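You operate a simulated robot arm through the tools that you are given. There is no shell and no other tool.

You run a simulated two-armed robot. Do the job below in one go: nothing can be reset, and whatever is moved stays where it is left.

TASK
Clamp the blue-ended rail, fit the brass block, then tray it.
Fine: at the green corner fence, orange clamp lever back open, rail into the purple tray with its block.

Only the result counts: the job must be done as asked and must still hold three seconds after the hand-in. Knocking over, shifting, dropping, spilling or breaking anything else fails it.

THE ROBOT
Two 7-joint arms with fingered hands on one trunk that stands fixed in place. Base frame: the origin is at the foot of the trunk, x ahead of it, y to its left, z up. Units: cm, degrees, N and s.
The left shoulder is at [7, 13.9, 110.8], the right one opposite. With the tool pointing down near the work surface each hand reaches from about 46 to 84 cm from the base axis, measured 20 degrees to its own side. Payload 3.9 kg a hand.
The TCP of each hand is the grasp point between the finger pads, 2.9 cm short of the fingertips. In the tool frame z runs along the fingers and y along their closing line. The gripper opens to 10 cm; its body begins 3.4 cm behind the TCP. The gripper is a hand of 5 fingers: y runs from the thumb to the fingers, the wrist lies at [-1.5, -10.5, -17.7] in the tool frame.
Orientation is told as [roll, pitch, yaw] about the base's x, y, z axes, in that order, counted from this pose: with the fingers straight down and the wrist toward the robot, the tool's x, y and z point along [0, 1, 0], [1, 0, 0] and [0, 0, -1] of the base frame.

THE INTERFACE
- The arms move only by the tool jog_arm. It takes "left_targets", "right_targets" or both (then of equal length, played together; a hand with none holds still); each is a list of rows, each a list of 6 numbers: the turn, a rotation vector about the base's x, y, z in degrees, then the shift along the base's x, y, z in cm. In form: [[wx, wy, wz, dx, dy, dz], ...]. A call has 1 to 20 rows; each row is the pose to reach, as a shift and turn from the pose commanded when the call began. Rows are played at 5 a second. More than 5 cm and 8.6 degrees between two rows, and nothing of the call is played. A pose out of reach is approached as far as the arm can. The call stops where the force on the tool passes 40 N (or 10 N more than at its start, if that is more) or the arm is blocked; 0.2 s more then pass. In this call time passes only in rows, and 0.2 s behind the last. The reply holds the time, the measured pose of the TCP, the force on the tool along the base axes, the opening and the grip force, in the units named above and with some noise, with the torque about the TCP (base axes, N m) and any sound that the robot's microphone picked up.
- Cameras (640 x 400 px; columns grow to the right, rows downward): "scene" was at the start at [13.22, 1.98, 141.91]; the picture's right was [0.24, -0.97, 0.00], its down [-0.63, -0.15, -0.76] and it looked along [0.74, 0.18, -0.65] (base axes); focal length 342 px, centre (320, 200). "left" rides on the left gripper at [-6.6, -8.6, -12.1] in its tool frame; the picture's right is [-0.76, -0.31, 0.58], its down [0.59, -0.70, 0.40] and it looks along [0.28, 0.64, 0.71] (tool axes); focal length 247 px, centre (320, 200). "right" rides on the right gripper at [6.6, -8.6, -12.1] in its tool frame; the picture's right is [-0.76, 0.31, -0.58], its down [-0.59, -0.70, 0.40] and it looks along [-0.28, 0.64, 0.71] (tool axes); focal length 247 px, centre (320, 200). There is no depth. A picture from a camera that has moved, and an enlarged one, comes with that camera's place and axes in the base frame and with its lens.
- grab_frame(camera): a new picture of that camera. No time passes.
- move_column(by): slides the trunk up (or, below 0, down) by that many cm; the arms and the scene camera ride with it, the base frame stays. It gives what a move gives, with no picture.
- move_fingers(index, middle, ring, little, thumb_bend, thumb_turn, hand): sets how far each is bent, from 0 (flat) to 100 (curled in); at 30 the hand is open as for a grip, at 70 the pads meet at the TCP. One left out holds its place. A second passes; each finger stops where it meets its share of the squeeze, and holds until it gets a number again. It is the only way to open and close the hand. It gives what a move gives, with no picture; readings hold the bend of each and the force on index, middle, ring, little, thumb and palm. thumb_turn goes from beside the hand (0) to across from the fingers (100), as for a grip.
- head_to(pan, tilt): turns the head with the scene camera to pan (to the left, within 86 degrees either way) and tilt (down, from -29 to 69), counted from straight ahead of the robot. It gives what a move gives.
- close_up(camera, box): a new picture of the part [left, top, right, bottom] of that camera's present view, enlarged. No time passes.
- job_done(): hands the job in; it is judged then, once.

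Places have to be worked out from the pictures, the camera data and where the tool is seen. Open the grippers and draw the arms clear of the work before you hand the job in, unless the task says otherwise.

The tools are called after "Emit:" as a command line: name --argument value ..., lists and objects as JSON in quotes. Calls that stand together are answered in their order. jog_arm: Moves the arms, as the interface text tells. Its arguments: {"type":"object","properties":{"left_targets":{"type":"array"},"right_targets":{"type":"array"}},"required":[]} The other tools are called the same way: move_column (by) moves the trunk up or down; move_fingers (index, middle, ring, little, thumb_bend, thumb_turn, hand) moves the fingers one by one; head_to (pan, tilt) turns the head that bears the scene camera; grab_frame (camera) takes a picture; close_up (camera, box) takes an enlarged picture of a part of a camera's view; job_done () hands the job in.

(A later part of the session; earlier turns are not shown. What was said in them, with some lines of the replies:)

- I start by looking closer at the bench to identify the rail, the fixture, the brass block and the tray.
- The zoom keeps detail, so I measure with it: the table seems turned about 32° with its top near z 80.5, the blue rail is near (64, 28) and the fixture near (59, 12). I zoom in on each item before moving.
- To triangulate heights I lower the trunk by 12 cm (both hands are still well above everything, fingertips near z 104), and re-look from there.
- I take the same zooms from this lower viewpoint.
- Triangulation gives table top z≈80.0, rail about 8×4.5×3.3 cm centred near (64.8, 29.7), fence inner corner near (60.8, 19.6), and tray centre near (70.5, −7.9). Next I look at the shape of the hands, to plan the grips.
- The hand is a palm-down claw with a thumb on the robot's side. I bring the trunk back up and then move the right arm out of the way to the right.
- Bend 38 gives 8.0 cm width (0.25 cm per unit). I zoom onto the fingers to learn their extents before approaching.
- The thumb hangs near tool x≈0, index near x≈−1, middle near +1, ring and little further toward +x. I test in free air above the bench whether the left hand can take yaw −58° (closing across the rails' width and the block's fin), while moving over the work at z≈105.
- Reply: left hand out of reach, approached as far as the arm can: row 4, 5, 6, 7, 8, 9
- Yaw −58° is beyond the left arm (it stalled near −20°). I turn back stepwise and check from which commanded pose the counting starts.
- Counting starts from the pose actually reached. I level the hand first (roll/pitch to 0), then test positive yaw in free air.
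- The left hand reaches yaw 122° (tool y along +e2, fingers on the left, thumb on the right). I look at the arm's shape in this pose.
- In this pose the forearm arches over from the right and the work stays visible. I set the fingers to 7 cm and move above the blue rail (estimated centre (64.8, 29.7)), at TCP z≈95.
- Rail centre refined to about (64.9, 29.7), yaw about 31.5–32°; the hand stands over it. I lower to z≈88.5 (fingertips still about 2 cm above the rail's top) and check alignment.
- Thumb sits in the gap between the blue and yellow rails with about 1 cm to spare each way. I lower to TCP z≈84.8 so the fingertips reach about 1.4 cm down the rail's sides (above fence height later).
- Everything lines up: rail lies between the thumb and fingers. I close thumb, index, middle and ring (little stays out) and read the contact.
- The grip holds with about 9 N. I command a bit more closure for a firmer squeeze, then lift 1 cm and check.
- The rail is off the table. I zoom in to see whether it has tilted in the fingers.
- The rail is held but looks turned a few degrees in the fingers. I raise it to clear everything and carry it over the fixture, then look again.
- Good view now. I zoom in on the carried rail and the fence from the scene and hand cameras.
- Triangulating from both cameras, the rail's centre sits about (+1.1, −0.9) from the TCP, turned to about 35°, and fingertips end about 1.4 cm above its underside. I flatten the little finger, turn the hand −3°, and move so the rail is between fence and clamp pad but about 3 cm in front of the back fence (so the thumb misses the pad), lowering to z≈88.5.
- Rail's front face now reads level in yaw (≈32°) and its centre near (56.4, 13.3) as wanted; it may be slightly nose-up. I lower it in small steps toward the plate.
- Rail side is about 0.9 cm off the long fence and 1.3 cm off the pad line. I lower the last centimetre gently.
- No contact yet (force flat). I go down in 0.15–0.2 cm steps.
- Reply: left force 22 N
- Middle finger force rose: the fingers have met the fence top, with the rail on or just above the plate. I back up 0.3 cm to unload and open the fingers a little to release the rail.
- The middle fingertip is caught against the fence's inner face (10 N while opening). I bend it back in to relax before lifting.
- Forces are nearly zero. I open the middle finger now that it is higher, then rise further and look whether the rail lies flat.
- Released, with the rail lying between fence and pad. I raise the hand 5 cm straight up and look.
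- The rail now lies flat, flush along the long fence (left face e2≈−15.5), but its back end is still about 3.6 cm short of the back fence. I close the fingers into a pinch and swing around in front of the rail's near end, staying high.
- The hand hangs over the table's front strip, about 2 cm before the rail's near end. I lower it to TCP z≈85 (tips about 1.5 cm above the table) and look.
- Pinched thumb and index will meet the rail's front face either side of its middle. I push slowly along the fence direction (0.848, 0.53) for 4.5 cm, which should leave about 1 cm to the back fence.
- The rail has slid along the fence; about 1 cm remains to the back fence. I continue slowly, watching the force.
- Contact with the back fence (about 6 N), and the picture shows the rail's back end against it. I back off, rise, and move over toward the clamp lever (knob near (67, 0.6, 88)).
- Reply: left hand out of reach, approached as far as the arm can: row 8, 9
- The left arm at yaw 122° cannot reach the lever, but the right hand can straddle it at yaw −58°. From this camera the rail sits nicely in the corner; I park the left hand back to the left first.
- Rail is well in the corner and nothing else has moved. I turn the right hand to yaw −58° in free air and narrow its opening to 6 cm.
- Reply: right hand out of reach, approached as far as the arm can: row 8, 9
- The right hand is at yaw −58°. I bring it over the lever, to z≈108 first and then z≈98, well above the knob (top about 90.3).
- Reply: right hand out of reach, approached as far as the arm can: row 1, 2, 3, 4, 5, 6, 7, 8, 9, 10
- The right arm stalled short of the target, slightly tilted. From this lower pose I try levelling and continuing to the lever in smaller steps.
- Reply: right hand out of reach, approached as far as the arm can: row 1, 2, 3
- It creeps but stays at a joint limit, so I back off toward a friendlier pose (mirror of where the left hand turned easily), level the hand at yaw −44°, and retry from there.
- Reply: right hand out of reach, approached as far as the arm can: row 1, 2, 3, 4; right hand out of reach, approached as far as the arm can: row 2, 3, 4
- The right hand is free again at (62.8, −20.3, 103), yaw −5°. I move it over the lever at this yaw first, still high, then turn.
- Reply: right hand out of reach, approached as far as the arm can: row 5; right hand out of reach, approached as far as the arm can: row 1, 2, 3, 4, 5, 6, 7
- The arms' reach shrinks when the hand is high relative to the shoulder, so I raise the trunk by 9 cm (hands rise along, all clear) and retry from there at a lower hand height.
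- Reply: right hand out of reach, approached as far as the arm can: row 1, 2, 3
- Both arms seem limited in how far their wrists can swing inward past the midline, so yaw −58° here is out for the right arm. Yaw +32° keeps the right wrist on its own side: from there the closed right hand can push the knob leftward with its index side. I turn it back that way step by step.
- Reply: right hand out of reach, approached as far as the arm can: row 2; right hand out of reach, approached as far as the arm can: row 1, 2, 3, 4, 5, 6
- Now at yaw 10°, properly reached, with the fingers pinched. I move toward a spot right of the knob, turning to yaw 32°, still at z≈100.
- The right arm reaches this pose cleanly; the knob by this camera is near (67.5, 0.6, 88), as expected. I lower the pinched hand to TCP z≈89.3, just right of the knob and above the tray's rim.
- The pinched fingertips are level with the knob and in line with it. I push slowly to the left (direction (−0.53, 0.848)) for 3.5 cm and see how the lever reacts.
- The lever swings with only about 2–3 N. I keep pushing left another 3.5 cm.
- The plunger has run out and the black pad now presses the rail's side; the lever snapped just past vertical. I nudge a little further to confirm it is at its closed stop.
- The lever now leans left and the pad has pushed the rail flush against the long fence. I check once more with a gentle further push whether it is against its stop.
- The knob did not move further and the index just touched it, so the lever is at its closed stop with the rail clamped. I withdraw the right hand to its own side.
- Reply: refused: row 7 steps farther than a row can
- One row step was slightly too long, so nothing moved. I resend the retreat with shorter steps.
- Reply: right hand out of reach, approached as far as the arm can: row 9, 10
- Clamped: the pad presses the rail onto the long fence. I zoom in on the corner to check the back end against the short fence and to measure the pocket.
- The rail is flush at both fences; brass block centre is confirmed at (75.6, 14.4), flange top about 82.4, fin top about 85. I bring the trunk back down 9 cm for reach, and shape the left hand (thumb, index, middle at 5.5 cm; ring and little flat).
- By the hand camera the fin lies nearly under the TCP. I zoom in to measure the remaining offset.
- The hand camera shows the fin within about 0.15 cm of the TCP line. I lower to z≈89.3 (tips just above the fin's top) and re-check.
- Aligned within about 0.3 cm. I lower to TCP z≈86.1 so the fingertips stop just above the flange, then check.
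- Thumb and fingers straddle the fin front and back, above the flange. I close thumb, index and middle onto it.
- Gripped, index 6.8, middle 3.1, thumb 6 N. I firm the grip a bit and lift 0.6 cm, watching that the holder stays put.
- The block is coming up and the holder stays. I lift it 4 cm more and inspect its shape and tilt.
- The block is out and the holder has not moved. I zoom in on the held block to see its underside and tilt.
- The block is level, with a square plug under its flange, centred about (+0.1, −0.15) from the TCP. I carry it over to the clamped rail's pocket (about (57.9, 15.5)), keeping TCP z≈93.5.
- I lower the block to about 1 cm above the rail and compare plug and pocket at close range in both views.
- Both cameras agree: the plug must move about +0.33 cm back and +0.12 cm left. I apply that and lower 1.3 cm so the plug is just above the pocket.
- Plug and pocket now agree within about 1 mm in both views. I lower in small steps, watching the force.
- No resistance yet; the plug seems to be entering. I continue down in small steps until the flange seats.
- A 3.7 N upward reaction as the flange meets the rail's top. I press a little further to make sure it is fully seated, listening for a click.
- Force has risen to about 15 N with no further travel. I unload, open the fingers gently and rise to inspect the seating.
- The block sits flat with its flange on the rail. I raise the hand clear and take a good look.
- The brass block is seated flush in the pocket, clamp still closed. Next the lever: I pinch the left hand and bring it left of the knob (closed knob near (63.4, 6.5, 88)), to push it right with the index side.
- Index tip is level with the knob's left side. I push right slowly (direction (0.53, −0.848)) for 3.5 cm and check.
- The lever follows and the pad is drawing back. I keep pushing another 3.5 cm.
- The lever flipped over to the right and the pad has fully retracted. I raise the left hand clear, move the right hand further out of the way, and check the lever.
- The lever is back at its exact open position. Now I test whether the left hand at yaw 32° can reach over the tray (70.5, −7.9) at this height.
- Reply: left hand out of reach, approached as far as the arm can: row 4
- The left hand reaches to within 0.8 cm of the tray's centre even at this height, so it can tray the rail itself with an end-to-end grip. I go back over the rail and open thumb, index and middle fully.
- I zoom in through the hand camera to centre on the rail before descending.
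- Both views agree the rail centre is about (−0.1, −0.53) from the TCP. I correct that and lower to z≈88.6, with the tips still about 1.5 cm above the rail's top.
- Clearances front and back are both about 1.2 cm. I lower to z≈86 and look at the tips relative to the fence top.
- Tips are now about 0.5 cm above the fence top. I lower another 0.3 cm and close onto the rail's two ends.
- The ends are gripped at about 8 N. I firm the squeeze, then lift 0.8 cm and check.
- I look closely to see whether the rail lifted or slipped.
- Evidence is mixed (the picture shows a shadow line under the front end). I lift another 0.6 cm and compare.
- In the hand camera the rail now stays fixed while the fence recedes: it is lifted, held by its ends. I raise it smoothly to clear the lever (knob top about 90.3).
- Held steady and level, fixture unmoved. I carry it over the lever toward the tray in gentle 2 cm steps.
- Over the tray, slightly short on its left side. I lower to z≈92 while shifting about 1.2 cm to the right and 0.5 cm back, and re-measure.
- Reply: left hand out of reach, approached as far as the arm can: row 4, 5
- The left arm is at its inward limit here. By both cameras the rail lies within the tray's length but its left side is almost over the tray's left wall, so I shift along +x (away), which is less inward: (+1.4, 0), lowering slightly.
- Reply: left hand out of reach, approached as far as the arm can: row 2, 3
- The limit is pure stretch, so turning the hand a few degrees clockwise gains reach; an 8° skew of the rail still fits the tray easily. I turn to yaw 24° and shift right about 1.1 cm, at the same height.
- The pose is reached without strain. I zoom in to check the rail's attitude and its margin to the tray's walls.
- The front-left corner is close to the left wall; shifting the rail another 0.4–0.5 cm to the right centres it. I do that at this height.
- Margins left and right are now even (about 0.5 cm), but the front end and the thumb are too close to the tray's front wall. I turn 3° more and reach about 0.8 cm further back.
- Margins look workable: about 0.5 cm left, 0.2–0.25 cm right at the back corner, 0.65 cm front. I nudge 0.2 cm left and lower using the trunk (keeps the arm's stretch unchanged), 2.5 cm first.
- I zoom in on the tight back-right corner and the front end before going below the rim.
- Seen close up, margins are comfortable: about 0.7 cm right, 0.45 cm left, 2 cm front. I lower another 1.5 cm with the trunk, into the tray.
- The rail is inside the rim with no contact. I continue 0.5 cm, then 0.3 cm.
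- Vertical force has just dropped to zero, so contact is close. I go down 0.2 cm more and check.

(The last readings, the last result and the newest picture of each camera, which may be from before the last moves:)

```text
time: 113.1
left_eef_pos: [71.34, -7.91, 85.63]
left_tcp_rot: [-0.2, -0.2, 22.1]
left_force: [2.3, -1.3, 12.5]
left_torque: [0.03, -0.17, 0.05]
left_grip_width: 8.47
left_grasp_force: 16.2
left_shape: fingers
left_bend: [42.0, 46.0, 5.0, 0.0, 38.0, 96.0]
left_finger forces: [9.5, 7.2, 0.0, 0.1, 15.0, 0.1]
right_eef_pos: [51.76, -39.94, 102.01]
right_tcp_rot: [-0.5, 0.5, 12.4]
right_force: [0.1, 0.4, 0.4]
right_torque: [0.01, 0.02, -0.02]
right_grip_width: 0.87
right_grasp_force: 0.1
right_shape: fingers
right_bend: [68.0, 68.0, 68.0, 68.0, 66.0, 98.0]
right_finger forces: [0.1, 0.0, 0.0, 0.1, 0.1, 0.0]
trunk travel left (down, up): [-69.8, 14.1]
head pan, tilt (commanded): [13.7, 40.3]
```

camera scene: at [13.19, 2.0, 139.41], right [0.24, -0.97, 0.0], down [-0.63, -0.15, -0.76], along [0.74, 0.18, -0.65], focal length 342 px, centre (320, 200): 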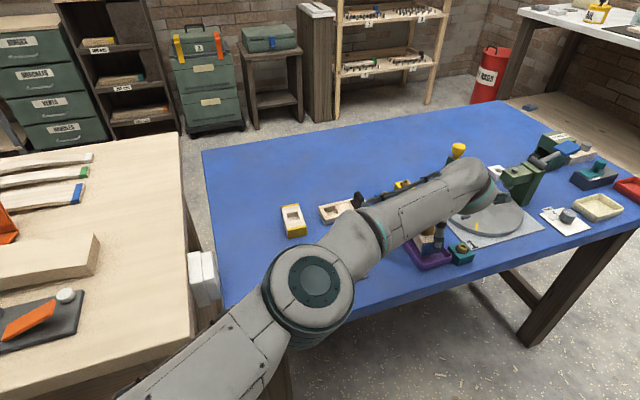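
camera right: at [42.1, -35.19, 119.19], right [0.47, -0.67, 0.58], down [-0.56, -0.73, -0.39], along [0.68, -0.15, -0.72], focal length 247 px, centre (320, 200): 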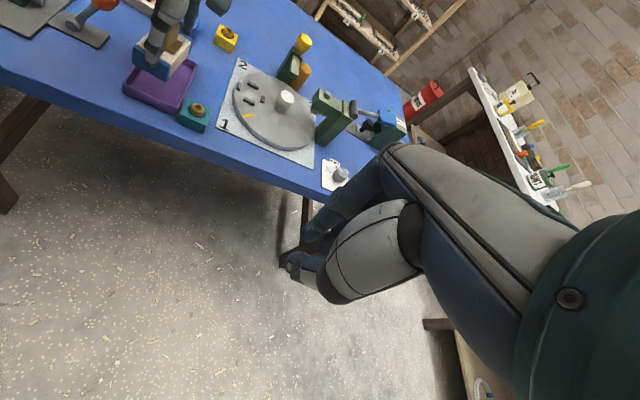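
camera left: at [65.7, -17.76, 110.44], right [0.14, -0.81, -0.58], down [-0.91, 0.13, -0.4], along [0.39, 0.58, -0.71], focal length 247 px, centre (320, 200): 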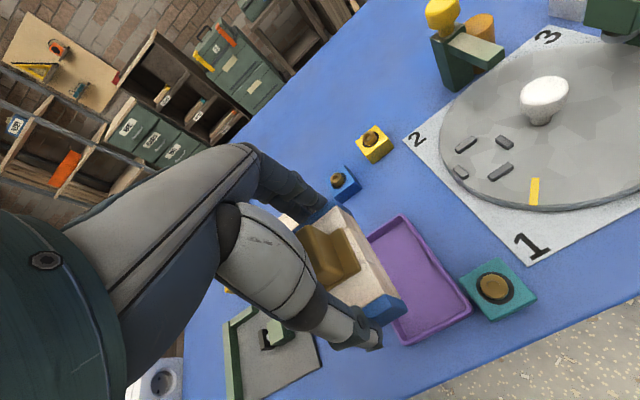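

Reaction of about 12 N: the rail rests on the tray floor. I unload 0.2 cm and open the fingers only slightly so they do not push on the tray walls.

Emit:
move_column --by 0.25

Emit:
move_fingers --hand "left" --index 39 --middle 41 --thumb_bend 35

Emit:
close_up --camera "scene" --box '[400, 200, 480, 260]'

Emit:
close_up --camera "left" --box '[310, 180, 490, 370]'

```text
time: 113.7
left_eef_pos: [71.3, -7.75, 85.65]
left_tcp_rot: [0.0, 0.0, 22.0]
left_force: [2.1, -1.1, 6.8]
left_torque: [0.09, -0.29, -0.01]
left_grip_width: 8.46
left_grasp_force: 15.7
left_shape: fingers
left_bend: [42.0, 46.0, 5.0, 0.0, 38.0, 96.0]
left_finger forces: [9.7, 7.5, 0.0, 0.0, 14.3, 0.0]
right_eef_pos: [51.73, -39.88, 102.11]
right_tcp_rot: [-0.5, 0.6, 12.4]
right_force: [-0.6, 0.5, 0.3]
right_torque: [0.02, -0.02, 0.0]
right_grip_width: 0.88
right_grasp_force: 0.1
right_shape: fingers
right_bend: [68.0, 68.0, 68.0, 68.0, 66.0, 98.0]
right_finger forces: [0.0, 0.0, 0.0, 0.1, 0.1, 0.0]
trunk travel left (down, up): [-70.1, 13.9]
head pan, tilt (commanded): [13.7, 40.3]
```

```text
time: 114.7
left_eef_pos: [71.36, -7.83, 85.64]
left_tcp_rot: [-0.1, 0.1, 22.0]
left_force: [-0.3, -0.3, -0.3]
left_torque: [-0.01, -0.02, -0.06]
left_grip_width: 8.79
left_grasp_force: 2.3
left_shape: fingers
left_bend: [38.0, 40.0, 5.0, 0.0, 33.0, 97.0]
left_finger forces: [1.1, 1.1, 0.0, 0.0, 2.4, 0.0]
right_eef_pos: [51.92, -39.92, 102.14]
right_tcp_rot: [-0.5, 0.6, 12.4]
right_force: [-0.8, -0.4, 0.7]
right_torque: [-0.05, -0.01, 0.04]
right_grip_width: 0.89
right_grasp_force: 0.1
right_shape: fingers
right_bend: [68.0, 68.0, 68.0, 68.0, 66.0, 98.0]
right_finger forces: [0.1, 0.1, 0.1, 0.0, 0.1, 0.2]
trunk travel left (down, up): [-70.1, 13.9]
head pan, tilt (commanded): [13.7, 40.3]
```

```text
6.67 times, centred on (440, 230) of scene
camera zoom: at [13.24, 1.98, 137.01], right [0.24, -0.97, 0.0], down [-0.63, -0.15, -0.76], along [0.74, 0.18, -0.65], focal length 2278 px, centre (-480, 0)
```

zoom: 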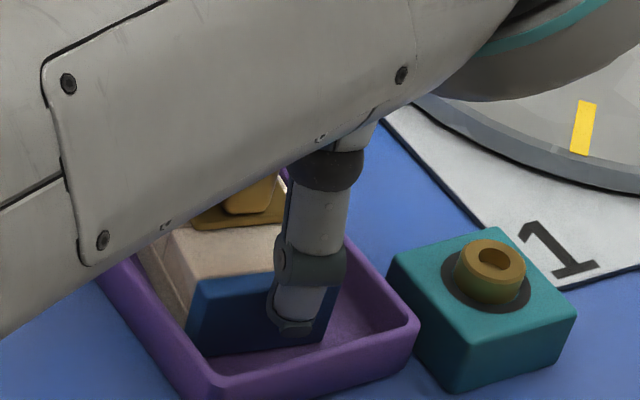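

```text
2.11 times, centred on (400, 275) of left
camera zoom: at [65.8, -17.33, 97.73], right [0.0, -0.82, -0.58], down [-0.87, 0.28, -0.4], along [0.49, 0.5, -0.71], focal length 520 px, centre (152, 42)
```

zoom: 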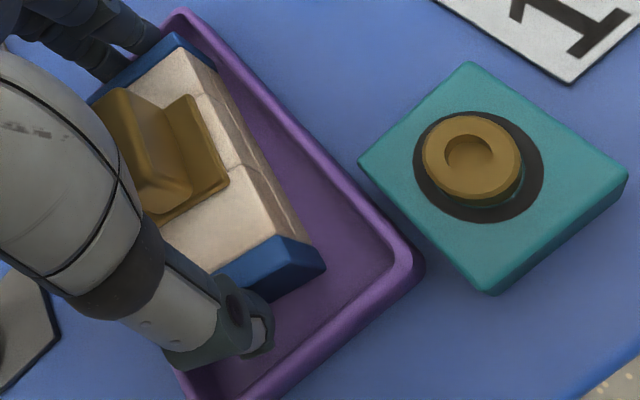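

Still 1–2 N of contact; I open a bit more on both sides.

Emit:
move_fingers --hand "left" --index 35 --middle 35 --thumb_bend 31

Emit:
close_up --camera "left" --box '[310, 180, 490, 370]'

Emit:
close_up --camera "scene" --box '[400, 200, 480, 260]'

```text
time: 115.7
left_eef_pos: [71.44, -7.95, 85.68]
left_tcp_rot: [-0.1, 0.0, 21.9]
left_force: [-0.7, -1.4, -0.5]
left_torque: [0.01, 0.04, -0.01]
left_grip_width: 9.18
left_grasp_force: 0.2
left_shape: fingers
left_bend: [35.0, 35.0, 5.0, 0.0, 31.0, 97.0]
left_finger forces: [0.0, 0.1, 0.0, 0.1, 0.2, 0.0]
right_eef_pos: [51.78, -39.92, 102.11]
right_tcp_rot: [-0.6, 0.5, 12.4]
right_force: [-0.6, 0.1, -0.9]
right_torque: [-0.04, -0.03, 0.0]
right_grip_width: 0.93
right_grasp_force: 0.0
right_shape: fingers
right_bend: [68.0, 68.0, 68.0, 68.0, 66.0, 98.0]
right_finger forces: [0.0, 0.0, 0.0, 0.1, 0.1, 0.0]
trunk travel left (down, up): [-70.1, 13.9]
head pan, tilt (commanded): [13.7, 40.3]
```

```text
2.11 times, centred on (400, 275) of left
camera zoom: at [65.79, -17.34, 97.76], right [0.0, -0.82, -0.58], down [-0.87, 0.28, -0.4], along [0.49, 0.5, -0.71], focal length 520 px, centre (152, 42)
```

zoom: 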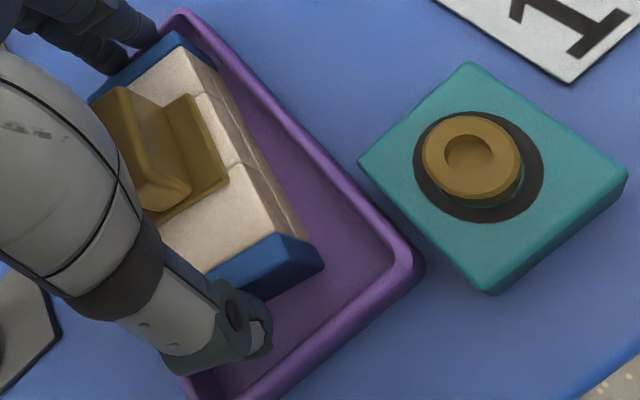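

```text
6.67 times, centred on (440, 230) of scene
camera zoom: at [13.22, 1.98, 137.01], right [0.24, -0.97, 0.0], down [-0.63, -0.15, -0.76], along [0.74, 0.18, -0.65], focal length 2278 px, centre (-480, 0)
```

zoom: 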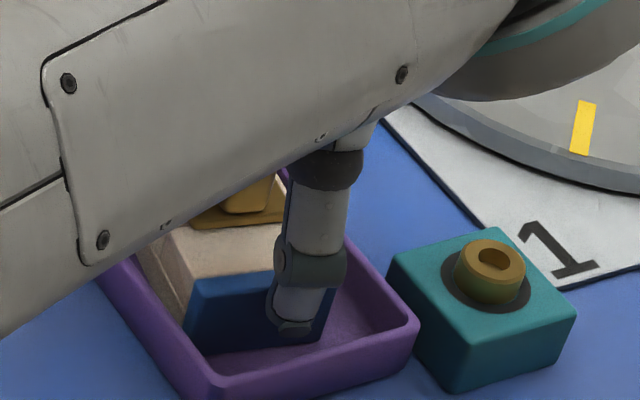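

Zero force now, the rail lies in the tray. I lift the hand straight up with the trunk, slowly at first.

Emit:
move_column --by 1.5

Emit:
close_up --camera "left" --box '[310, 180, 490, 370]'

Emit:
move_column --by 6

Emit:
grab_frame --camera "left"

Emit:
grab_frame --camera "scene"

```text
time: 116.3
left_eef_pos: [71.36, -8.02, 87.15]
left_tcp_rot: [-0.1, 0.1, 22.1]
left_force: [-1.2, -0.2, 0.1]
left_torque: [-0.02, -0.03, 0.01]
left_grip_width: 9.18
left_grasp_force: 0.1
left_shape: fingers
left_bend: [35.0, 35.0, 5.0, 0.0, 31.0, 97.0]
left_finger forces: [0.1, 0.0, 0.0, 0.0, 0.1, 0.0]
right_eef_pos: [51.77, -39.95, 103.55]
right_tcp_rot: [-0.3, 0.6, 12.4]
right_force: [1.4, -0.1, 0.4]
right_torque: [-0.01, 0.01, -0.02]
right_grip_width: 0.9
right_grasp_force: 0.0
right_shape: fingers
right_bend: [68.0, 68.0, 68.0, 68.0, 66.0, 98.0]
right_finger forces: [0.1, 0.0, 0.1, 0.0, 0.0, 0.0]
trunk travel left (down, up): [-71.6, 12.4]
head pan, tilt (commanded): [13.7, 40.3]
```

```text
2.11 times, centred on (400, 275) of left
camera zoom: at [65.81, -17.34, 99.24], right [0.0, -0.82, -0.58], down [-0.87, 0.28, -0.4], along [0.49, 0.5, -0.71], focal length 520 px, centre (152, 42)
```

zoom: 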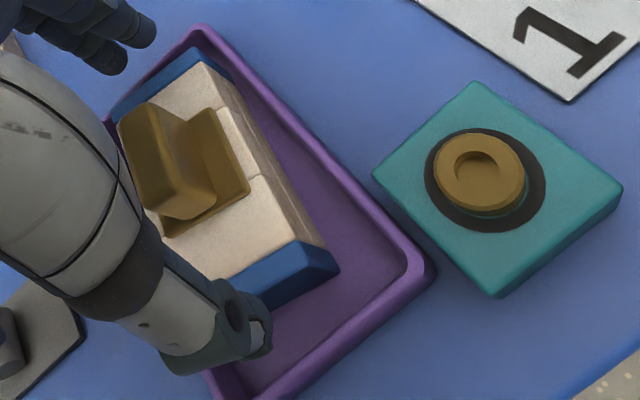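

```text
time: 117.3
left_eef_pos: [71.43, -7.93, 93.08]
left_tcp_rot: [-0.1, 0.1, 22.0]
left_force: [0.4, -0.2, -0.2]
left_torque: [0.0, 0.0, -0.03]
left_grip_width: 9.19
left_grasp_force: 0.0
left_shape: fingers
left_bend: [35.0, 35.0, 5.0, 0.0, 31.0, 97.0]
left_finger forces: [0.1, 0.0, 0.1, 0.0, 0.0, 0.1]
right_eef_pos: [51.88, -39.96, 109.6]
right_tcp_rot: [-0.3, 0.6, 12.4]
right_force: [-0.2, -0.3, -0.3]
right_torque: [0.01, 0.01, -0.04]
right_grip_width: 0.88
right_grasp_force: 0.1
right_shape: fingers
right_bend: [68.0, 68.0, 68.0, 68.0, 66.0, 98.0]
right_finger forces: [0.0, 0.0, 0.0, 0.0, 0.0, 0.0]
trunk travel left (down, up): [-77.6, 6.4]
head pan, tilt (commanded): [13.7, 40.3]
```

```text
taken
camera left: at [65.81, -17.34, 105.24], right [0.0, -0.82, -0.58], down [-0.87, 0.28, -0.4], along [0.49, 0.5, -0.71], focal length 247 px, centre (320, 200)
```

left: 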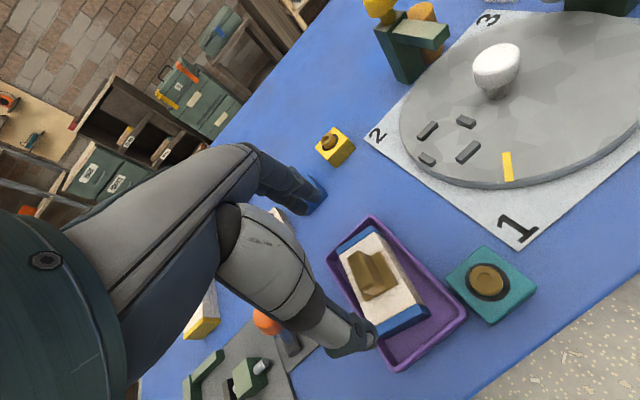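

```text
taken
camera scene: at [13.25, 1.97, 144.51], right [0.24, -0.97, 0.0], down [-0.63, -0.15, -0.76], along [0.74, 0.18, -0.65], focal length 342 px, centre (320, 200)
```

scene: 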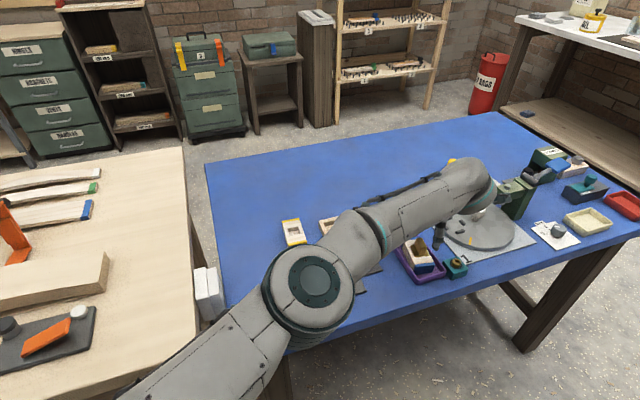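

The rail with its block lies in the purple tray. I raise the trunk further so the fingertips clear the lever, then draw the left arm back to its own side.

Emit:
move_column --by 6

Emit:
jog_arm --left_targets '[[0, 0, 0, -2, 3, 0], [0, 0, 0, -4, 6.5, 0], [0, 0, 0, -6, 10, 0.5], [0, 0, 0, -8, 13.5, 1], [0, 0, 0, -11, 17, 2], [0, 0, 0, -14, 20.5, 3], [0, 0, -3, -17.5, 23.5, 4], [0, 0, -6, -21, 26, 5], [0, 0, -9, -24.5, 28, 6], [0, 0, -11, -28, 29.5, 7]]'

Emit:
grab_frame --camera "scene"

Emit:
close_up --camera "scene" --box '[360, 210, 480, 300]'

Emit:
close_up --camera "scene" --box '[270, 200, 410, 310]'

```text
time: 118.3
left_eef_pos: [71.33, -7.87, 99.13]
left_tcp_rot: [-0.1, 0.1, 22.1]
left_force: [0.2, 0.6, -0.6]
left_torque: [0.01, 0.05, -0.02]
left_grip_width: 9.17
left_grasp_force: 0.1
left_shape: fingers
left_bend: [35.0, 35.0, 5.0, 0.0, 31.0, 97.0]
left_finger forces: [0.1, 0.1, 0.1, 0.0, 0.0, 0.0]
right_eef_pos: [51.88, -39.97, 115.55]
right_tcp_rot: [-0.5, 0.7, 12.4]
right_force: [-0.4, 0.4, 0.5]
right_torque: [0.02, -0.03, -0.02]
right_grip_width: 0.88
right_grasp_force: 0.1
right_shape: fingers
right_bend: [68.0, 68.0, 68.0, 68.0, 66.0, 98.0]
right_finger forces: [0.0, 0.1, 0.1, 0.1, 0.0, 0.0]
trunk travel left (down, up): [-83.6, 0.4]
head pan, tilt (commanded): [13.7, 40.3]
```

```text
time: 120.5
left_eef_pos: [43.24, 21.75, 106.11]
left_tcp_rot: [-0.3, 0.0, 10.9]
left_force: [-0.5, 0.5, 0.4]
left_torque: [-0.02, -0.02, -0.01]
left_grip_width: 9.16
left_grasp_force: 0.0
left_shape: fingers
left_bend: [35.0, 35.0, 5.0, 0.0, 31.0, 98.0]
left_finger forces: [0.1, 0.0, 0.0, 0.0, 0.0, 0.1]
right_eef_pos: [51.66, -39.81, 115.79]
right_tcp_rot: [-0.6, 0.5, 12.2]
right_force: [-0.8, 0.1, 0.1]
right_torque: [-0.02, -0.03, 0.0]
right_grip_width: 0.88
right_grasp_force: 0.1
right_shape: fingers
right_bend: [68.0, 68.0, 68.0, 68.0, 66.0, 98.0]
right_finger forces: [0.1, 0.0, 0.0, 0.1, 0.1, 0.0]
trunk travel left (down, up): [-83.6, 0.4]
head pan, tilt (commanded): [13.7, 40.3]
```

```text
taken
camera scene: at [13.03, 2.28, 150.53], right [0.24, -0.97, 0.0], down [-0.63, -0.16, -0.76], along [0.74, 0.18, -0.65], focal length 342 px, centre (320, 200)
```

scene: 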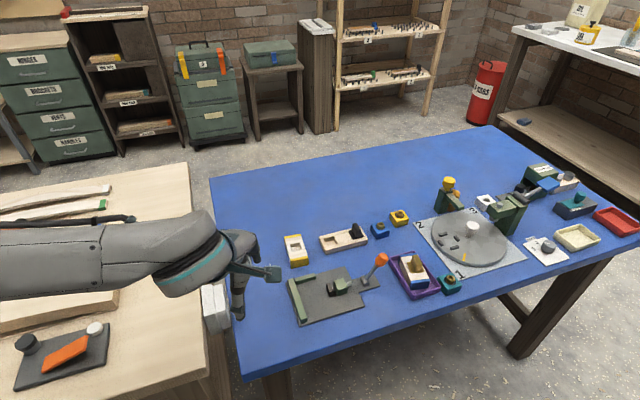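

```text
4.44 times, centred on (420, 255) of scene
camera zoom: at [13.03, 2.28, 150.53], right [0.24, -0.97, 0.0], down [-0.63, -0.16, -0.76], along [0.74, 0.18, -0.65], focal length 1519 px, centre (-124, -44)
```

zoom: 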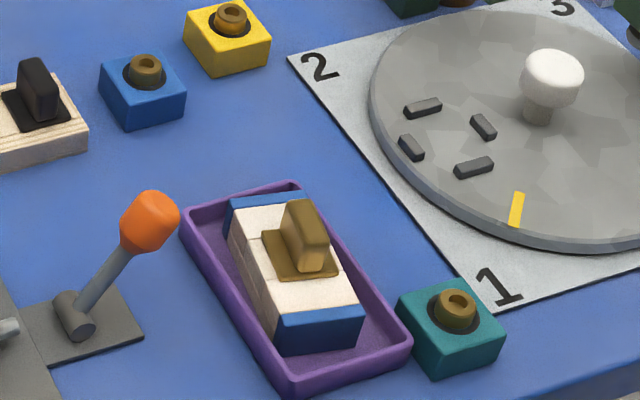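

```text
3.64 times, centred on (340, 255) of scene
camera zoom: at [13.03, 2.28, 150.53], right [0.24, -0.97, 0.0], down [-0.63, -0.16, -0.76], along [0.74, 0.18, -0.65], focal length 1243 px, centre (247, 0)
```

zoom: 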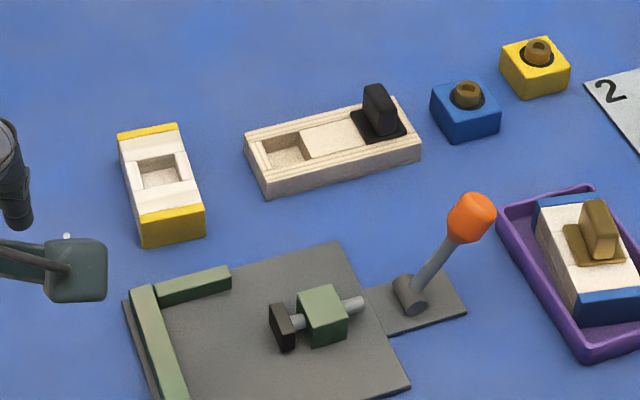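

Rail and block are in the tray, lever open. I zoom right in to check that the block is still fully seated and the rail lies flat.

Emit:
close_up --camera "scene" --box '[395, 242, 450, 297]'

Emit:
close_up --camera "right" --box '[0, 0, 320, 200]'

Emit:
grab_frame --camera "right"

```text
7.27 times, centred on (422, 270) of scene
camera zoom: at [13.03, 2.28, 150.53], right [0.24, -0.97, 0.0], down [-0.63, -0.16, -0.76], along [0.74, 0.18, -0.65], focal length 2485 px, centre (-426, -306)
```

zoom: 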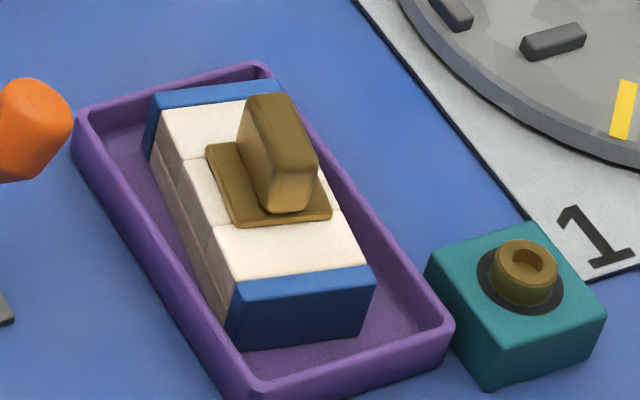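

```text
2.00 times, centred on (160, 100) of right
camera zoom: at [41.92, -34.94, 127.94], right [0.47, -0.67, 0.58], down [-0.56, -0.73, -0.39], along [0.68, -0.15, -0.72], focal length 494 px, centre (640, 400)
```

zoom: 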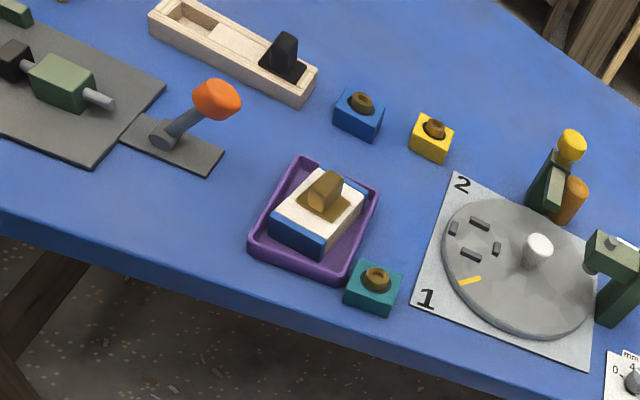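

```text
taken
camera right: at [41.92, -34.94, 127.94], right [0.47, -0.67, 0.58], down [-0.56, -0.73, -0.39], along [0.68, -0.15, -0.72], focal length 247 px, centre (320, 200)
```

right: 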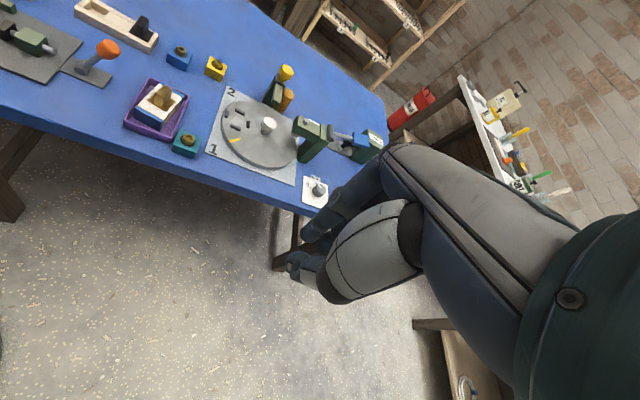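

The rail lies flat in the tray with the block seated; lever open, other items untouched. I open both hands fully before handing in.

Emit:
move_fingers --hand "right" --index 30 --middle 30 --ring 30 --little 30 --thumb_bend 30

Emit:
move_fingers --hand "left" --index 30 --middle 30 --ring 30 --little 30 --thumb_bend 30

Emit:
jog_arm --left_targets '[[0, 0, 0, -2, 0, 3], [0, 0, 0, -4, 0, 6]]'

Emit:
grab_frame --camera "scene"

```text
time: 121.5
left_eef_pos: [43.44, 21.68, 106.03]
left_tcp_rot: [-0.1, 0.0, 11.0]
left_force: [0.6, -0.2, 1.1]
left_torque: [-0.02, 0.0, 0.01]
left_grip_width: 9.19
left_grasp_force: 0.1
left_shape: fingers
left_bend: [35.0, 35.0, 5.0, 0.0, 31.0, 98.0]
left_finger forces: [0.0, 0.0, 0.0, 0.0, 0.0, 0.1]
right_eef_pos: [51.81, -39.84, 115.73]
right_tcp_rot: [-0.4, 0.6, 12.4]
right_force: [0.2, -0.5, 0.5]
right_torque: [0.03, -0.01, -0.03]
right_grip_width: 9.84
right_grasp_force: 0.2
right_shape: fingers
right_bend: [30.0, 30.0, 30.0, 30.0, 30.0, 98.0]
right_finger forces: [0.1, 0.0, 0.0, 0.1, 0.0, 0.0]
trunk travel left (down, up): [-83.6, 0.4]
head pan, tilt (commanded): [13.7, 40.3]
```

```text
time: 122.5
left_eef_pos: [43.49, 21.62, 106.03]
left_tcp_rot: [-0.1, -0.1, 11.0]
left_force: [-0.1, -0.3, 0.7]
left_torque: [0.01, 0.01, -0.02]
left_grip_width: 9.83
left_grasp_force: 0.1
left_shape: fingers
left_bend: [30.0, 30.0, 30.0, 30.0, 30.0, 98.0]
left_finger forces: [0.1, 0.0, 0.0, 0.1, 0.0, 0.1]
right_eef_pos: [51.86, -39.96, 115.59]
right_tcp_rot: [-0.5, 0.5, 12.4]
right_force: [-0.4, -0.6, -0.9]
right_torque: [-0.01, -0.02, -0.02]
right_grip_width: 9.84
right_grasp_force: 0.2
right_shape: fingers
right_bend: [30.0, 30.0, 30.0, 30.0, 30.0, 98.0]
right_finger forces: [0.1, 0.0, 0.0, 0.0, 0.0, 0.1]
trunk travel left (down, up): [-83.6, 0.4]
head pan, tilt (commanded): [13.7, 40.3]
```

```text
time: 123.1
left_eef_pos: [40.55, 21.44, 112.76]
left_tcp_rot: [0.0, 0.3, 11.0]
left_force: [0.2, -0.3, 1.2]
left_torque: [-0.03, 0.03, 0.01]
left_grip_width: 9.84
left_grasp_force: 0.0
left_shape: fingers
left_bend: [30.0, 30.0, 30.0, 30.0, 30.0, 98.0]
left_finger forces: [0.0, 0.0, 0.0, 0.0, 0.1, 0.0]
left hand out of reach, approached as far as the arm can: row 1, 2
right_eef_pos: [51.74, -40.0, 115.6]
right_tcp_rot: [-0.5, 0.5, 12.5]
right_force: [0.7, -0.1, -0.1]
right_torque: [0.02, -0.02, -0.02]
right_grip_width: 9.83
right_grasp_force: 0.0
right_shape: fingers
right_bend: [30.0, 30.0, 30.0, 30.0, 30.0, 98.0]
right_finger forces: [0.1, 0.0, 0.0, 0.0, 0.0, 0.0]
trunk travel left (down, up): [-83.6, 0.4]
head pan, tilt (commanded): [13.7, 40.3]
```

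```text
taken
camera scene: at [13.16, 1.91, 150.52], right [0.24, -0.97, 0.0], down [-0.63, -0.15, -0.76], along [0.74, 0.18, -0.65], focal length 342 px, centre (320, 200)
```

scene: 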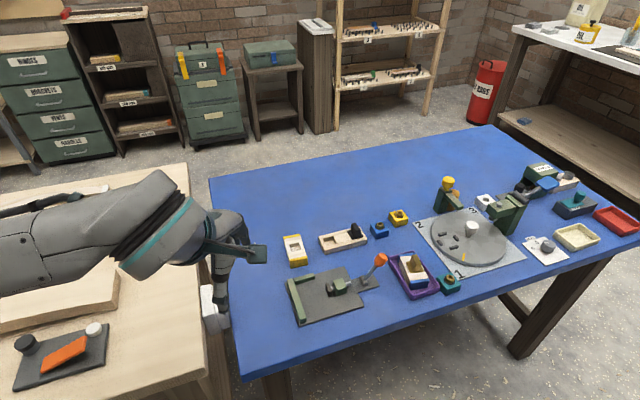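

Everything is as asked: rail with its brass block in the purple tray, clamp lever open, both hands open and clear, nothing else shifted. I hand the job in.

Emit:
job_done

```text
The job is handed in.
```

The job is handed in: the blue-ended rail is in the purple tray with the brass block seated in it, and the orange clamp lever is back open. The hand-in was accepted, but I haven't been told the verdict.

- **Clamping:** I set the rail flush against both arms of the green corner fence. The lever closed with the pad holding the rail against the long fence.
- **Fitting:** The brass block went into the pocket without snagging and was pressed to about 15 N. Its flange sits flat on the rail. There was no click, so it is seated by fit rather than snapped in.
- **Traying:** The rail lies flat in the tray, turned about 10° from the tray's long sides because of the arm's reach. It is fully inside the walls.
- **Contact with the fixture:** While setting the rail down, a finger caught on the fence with about 10 N. The fixture looked unmoved in every picture afterwards, and I saw no other items shifted.

Both hands are open and drawn clear of the work.
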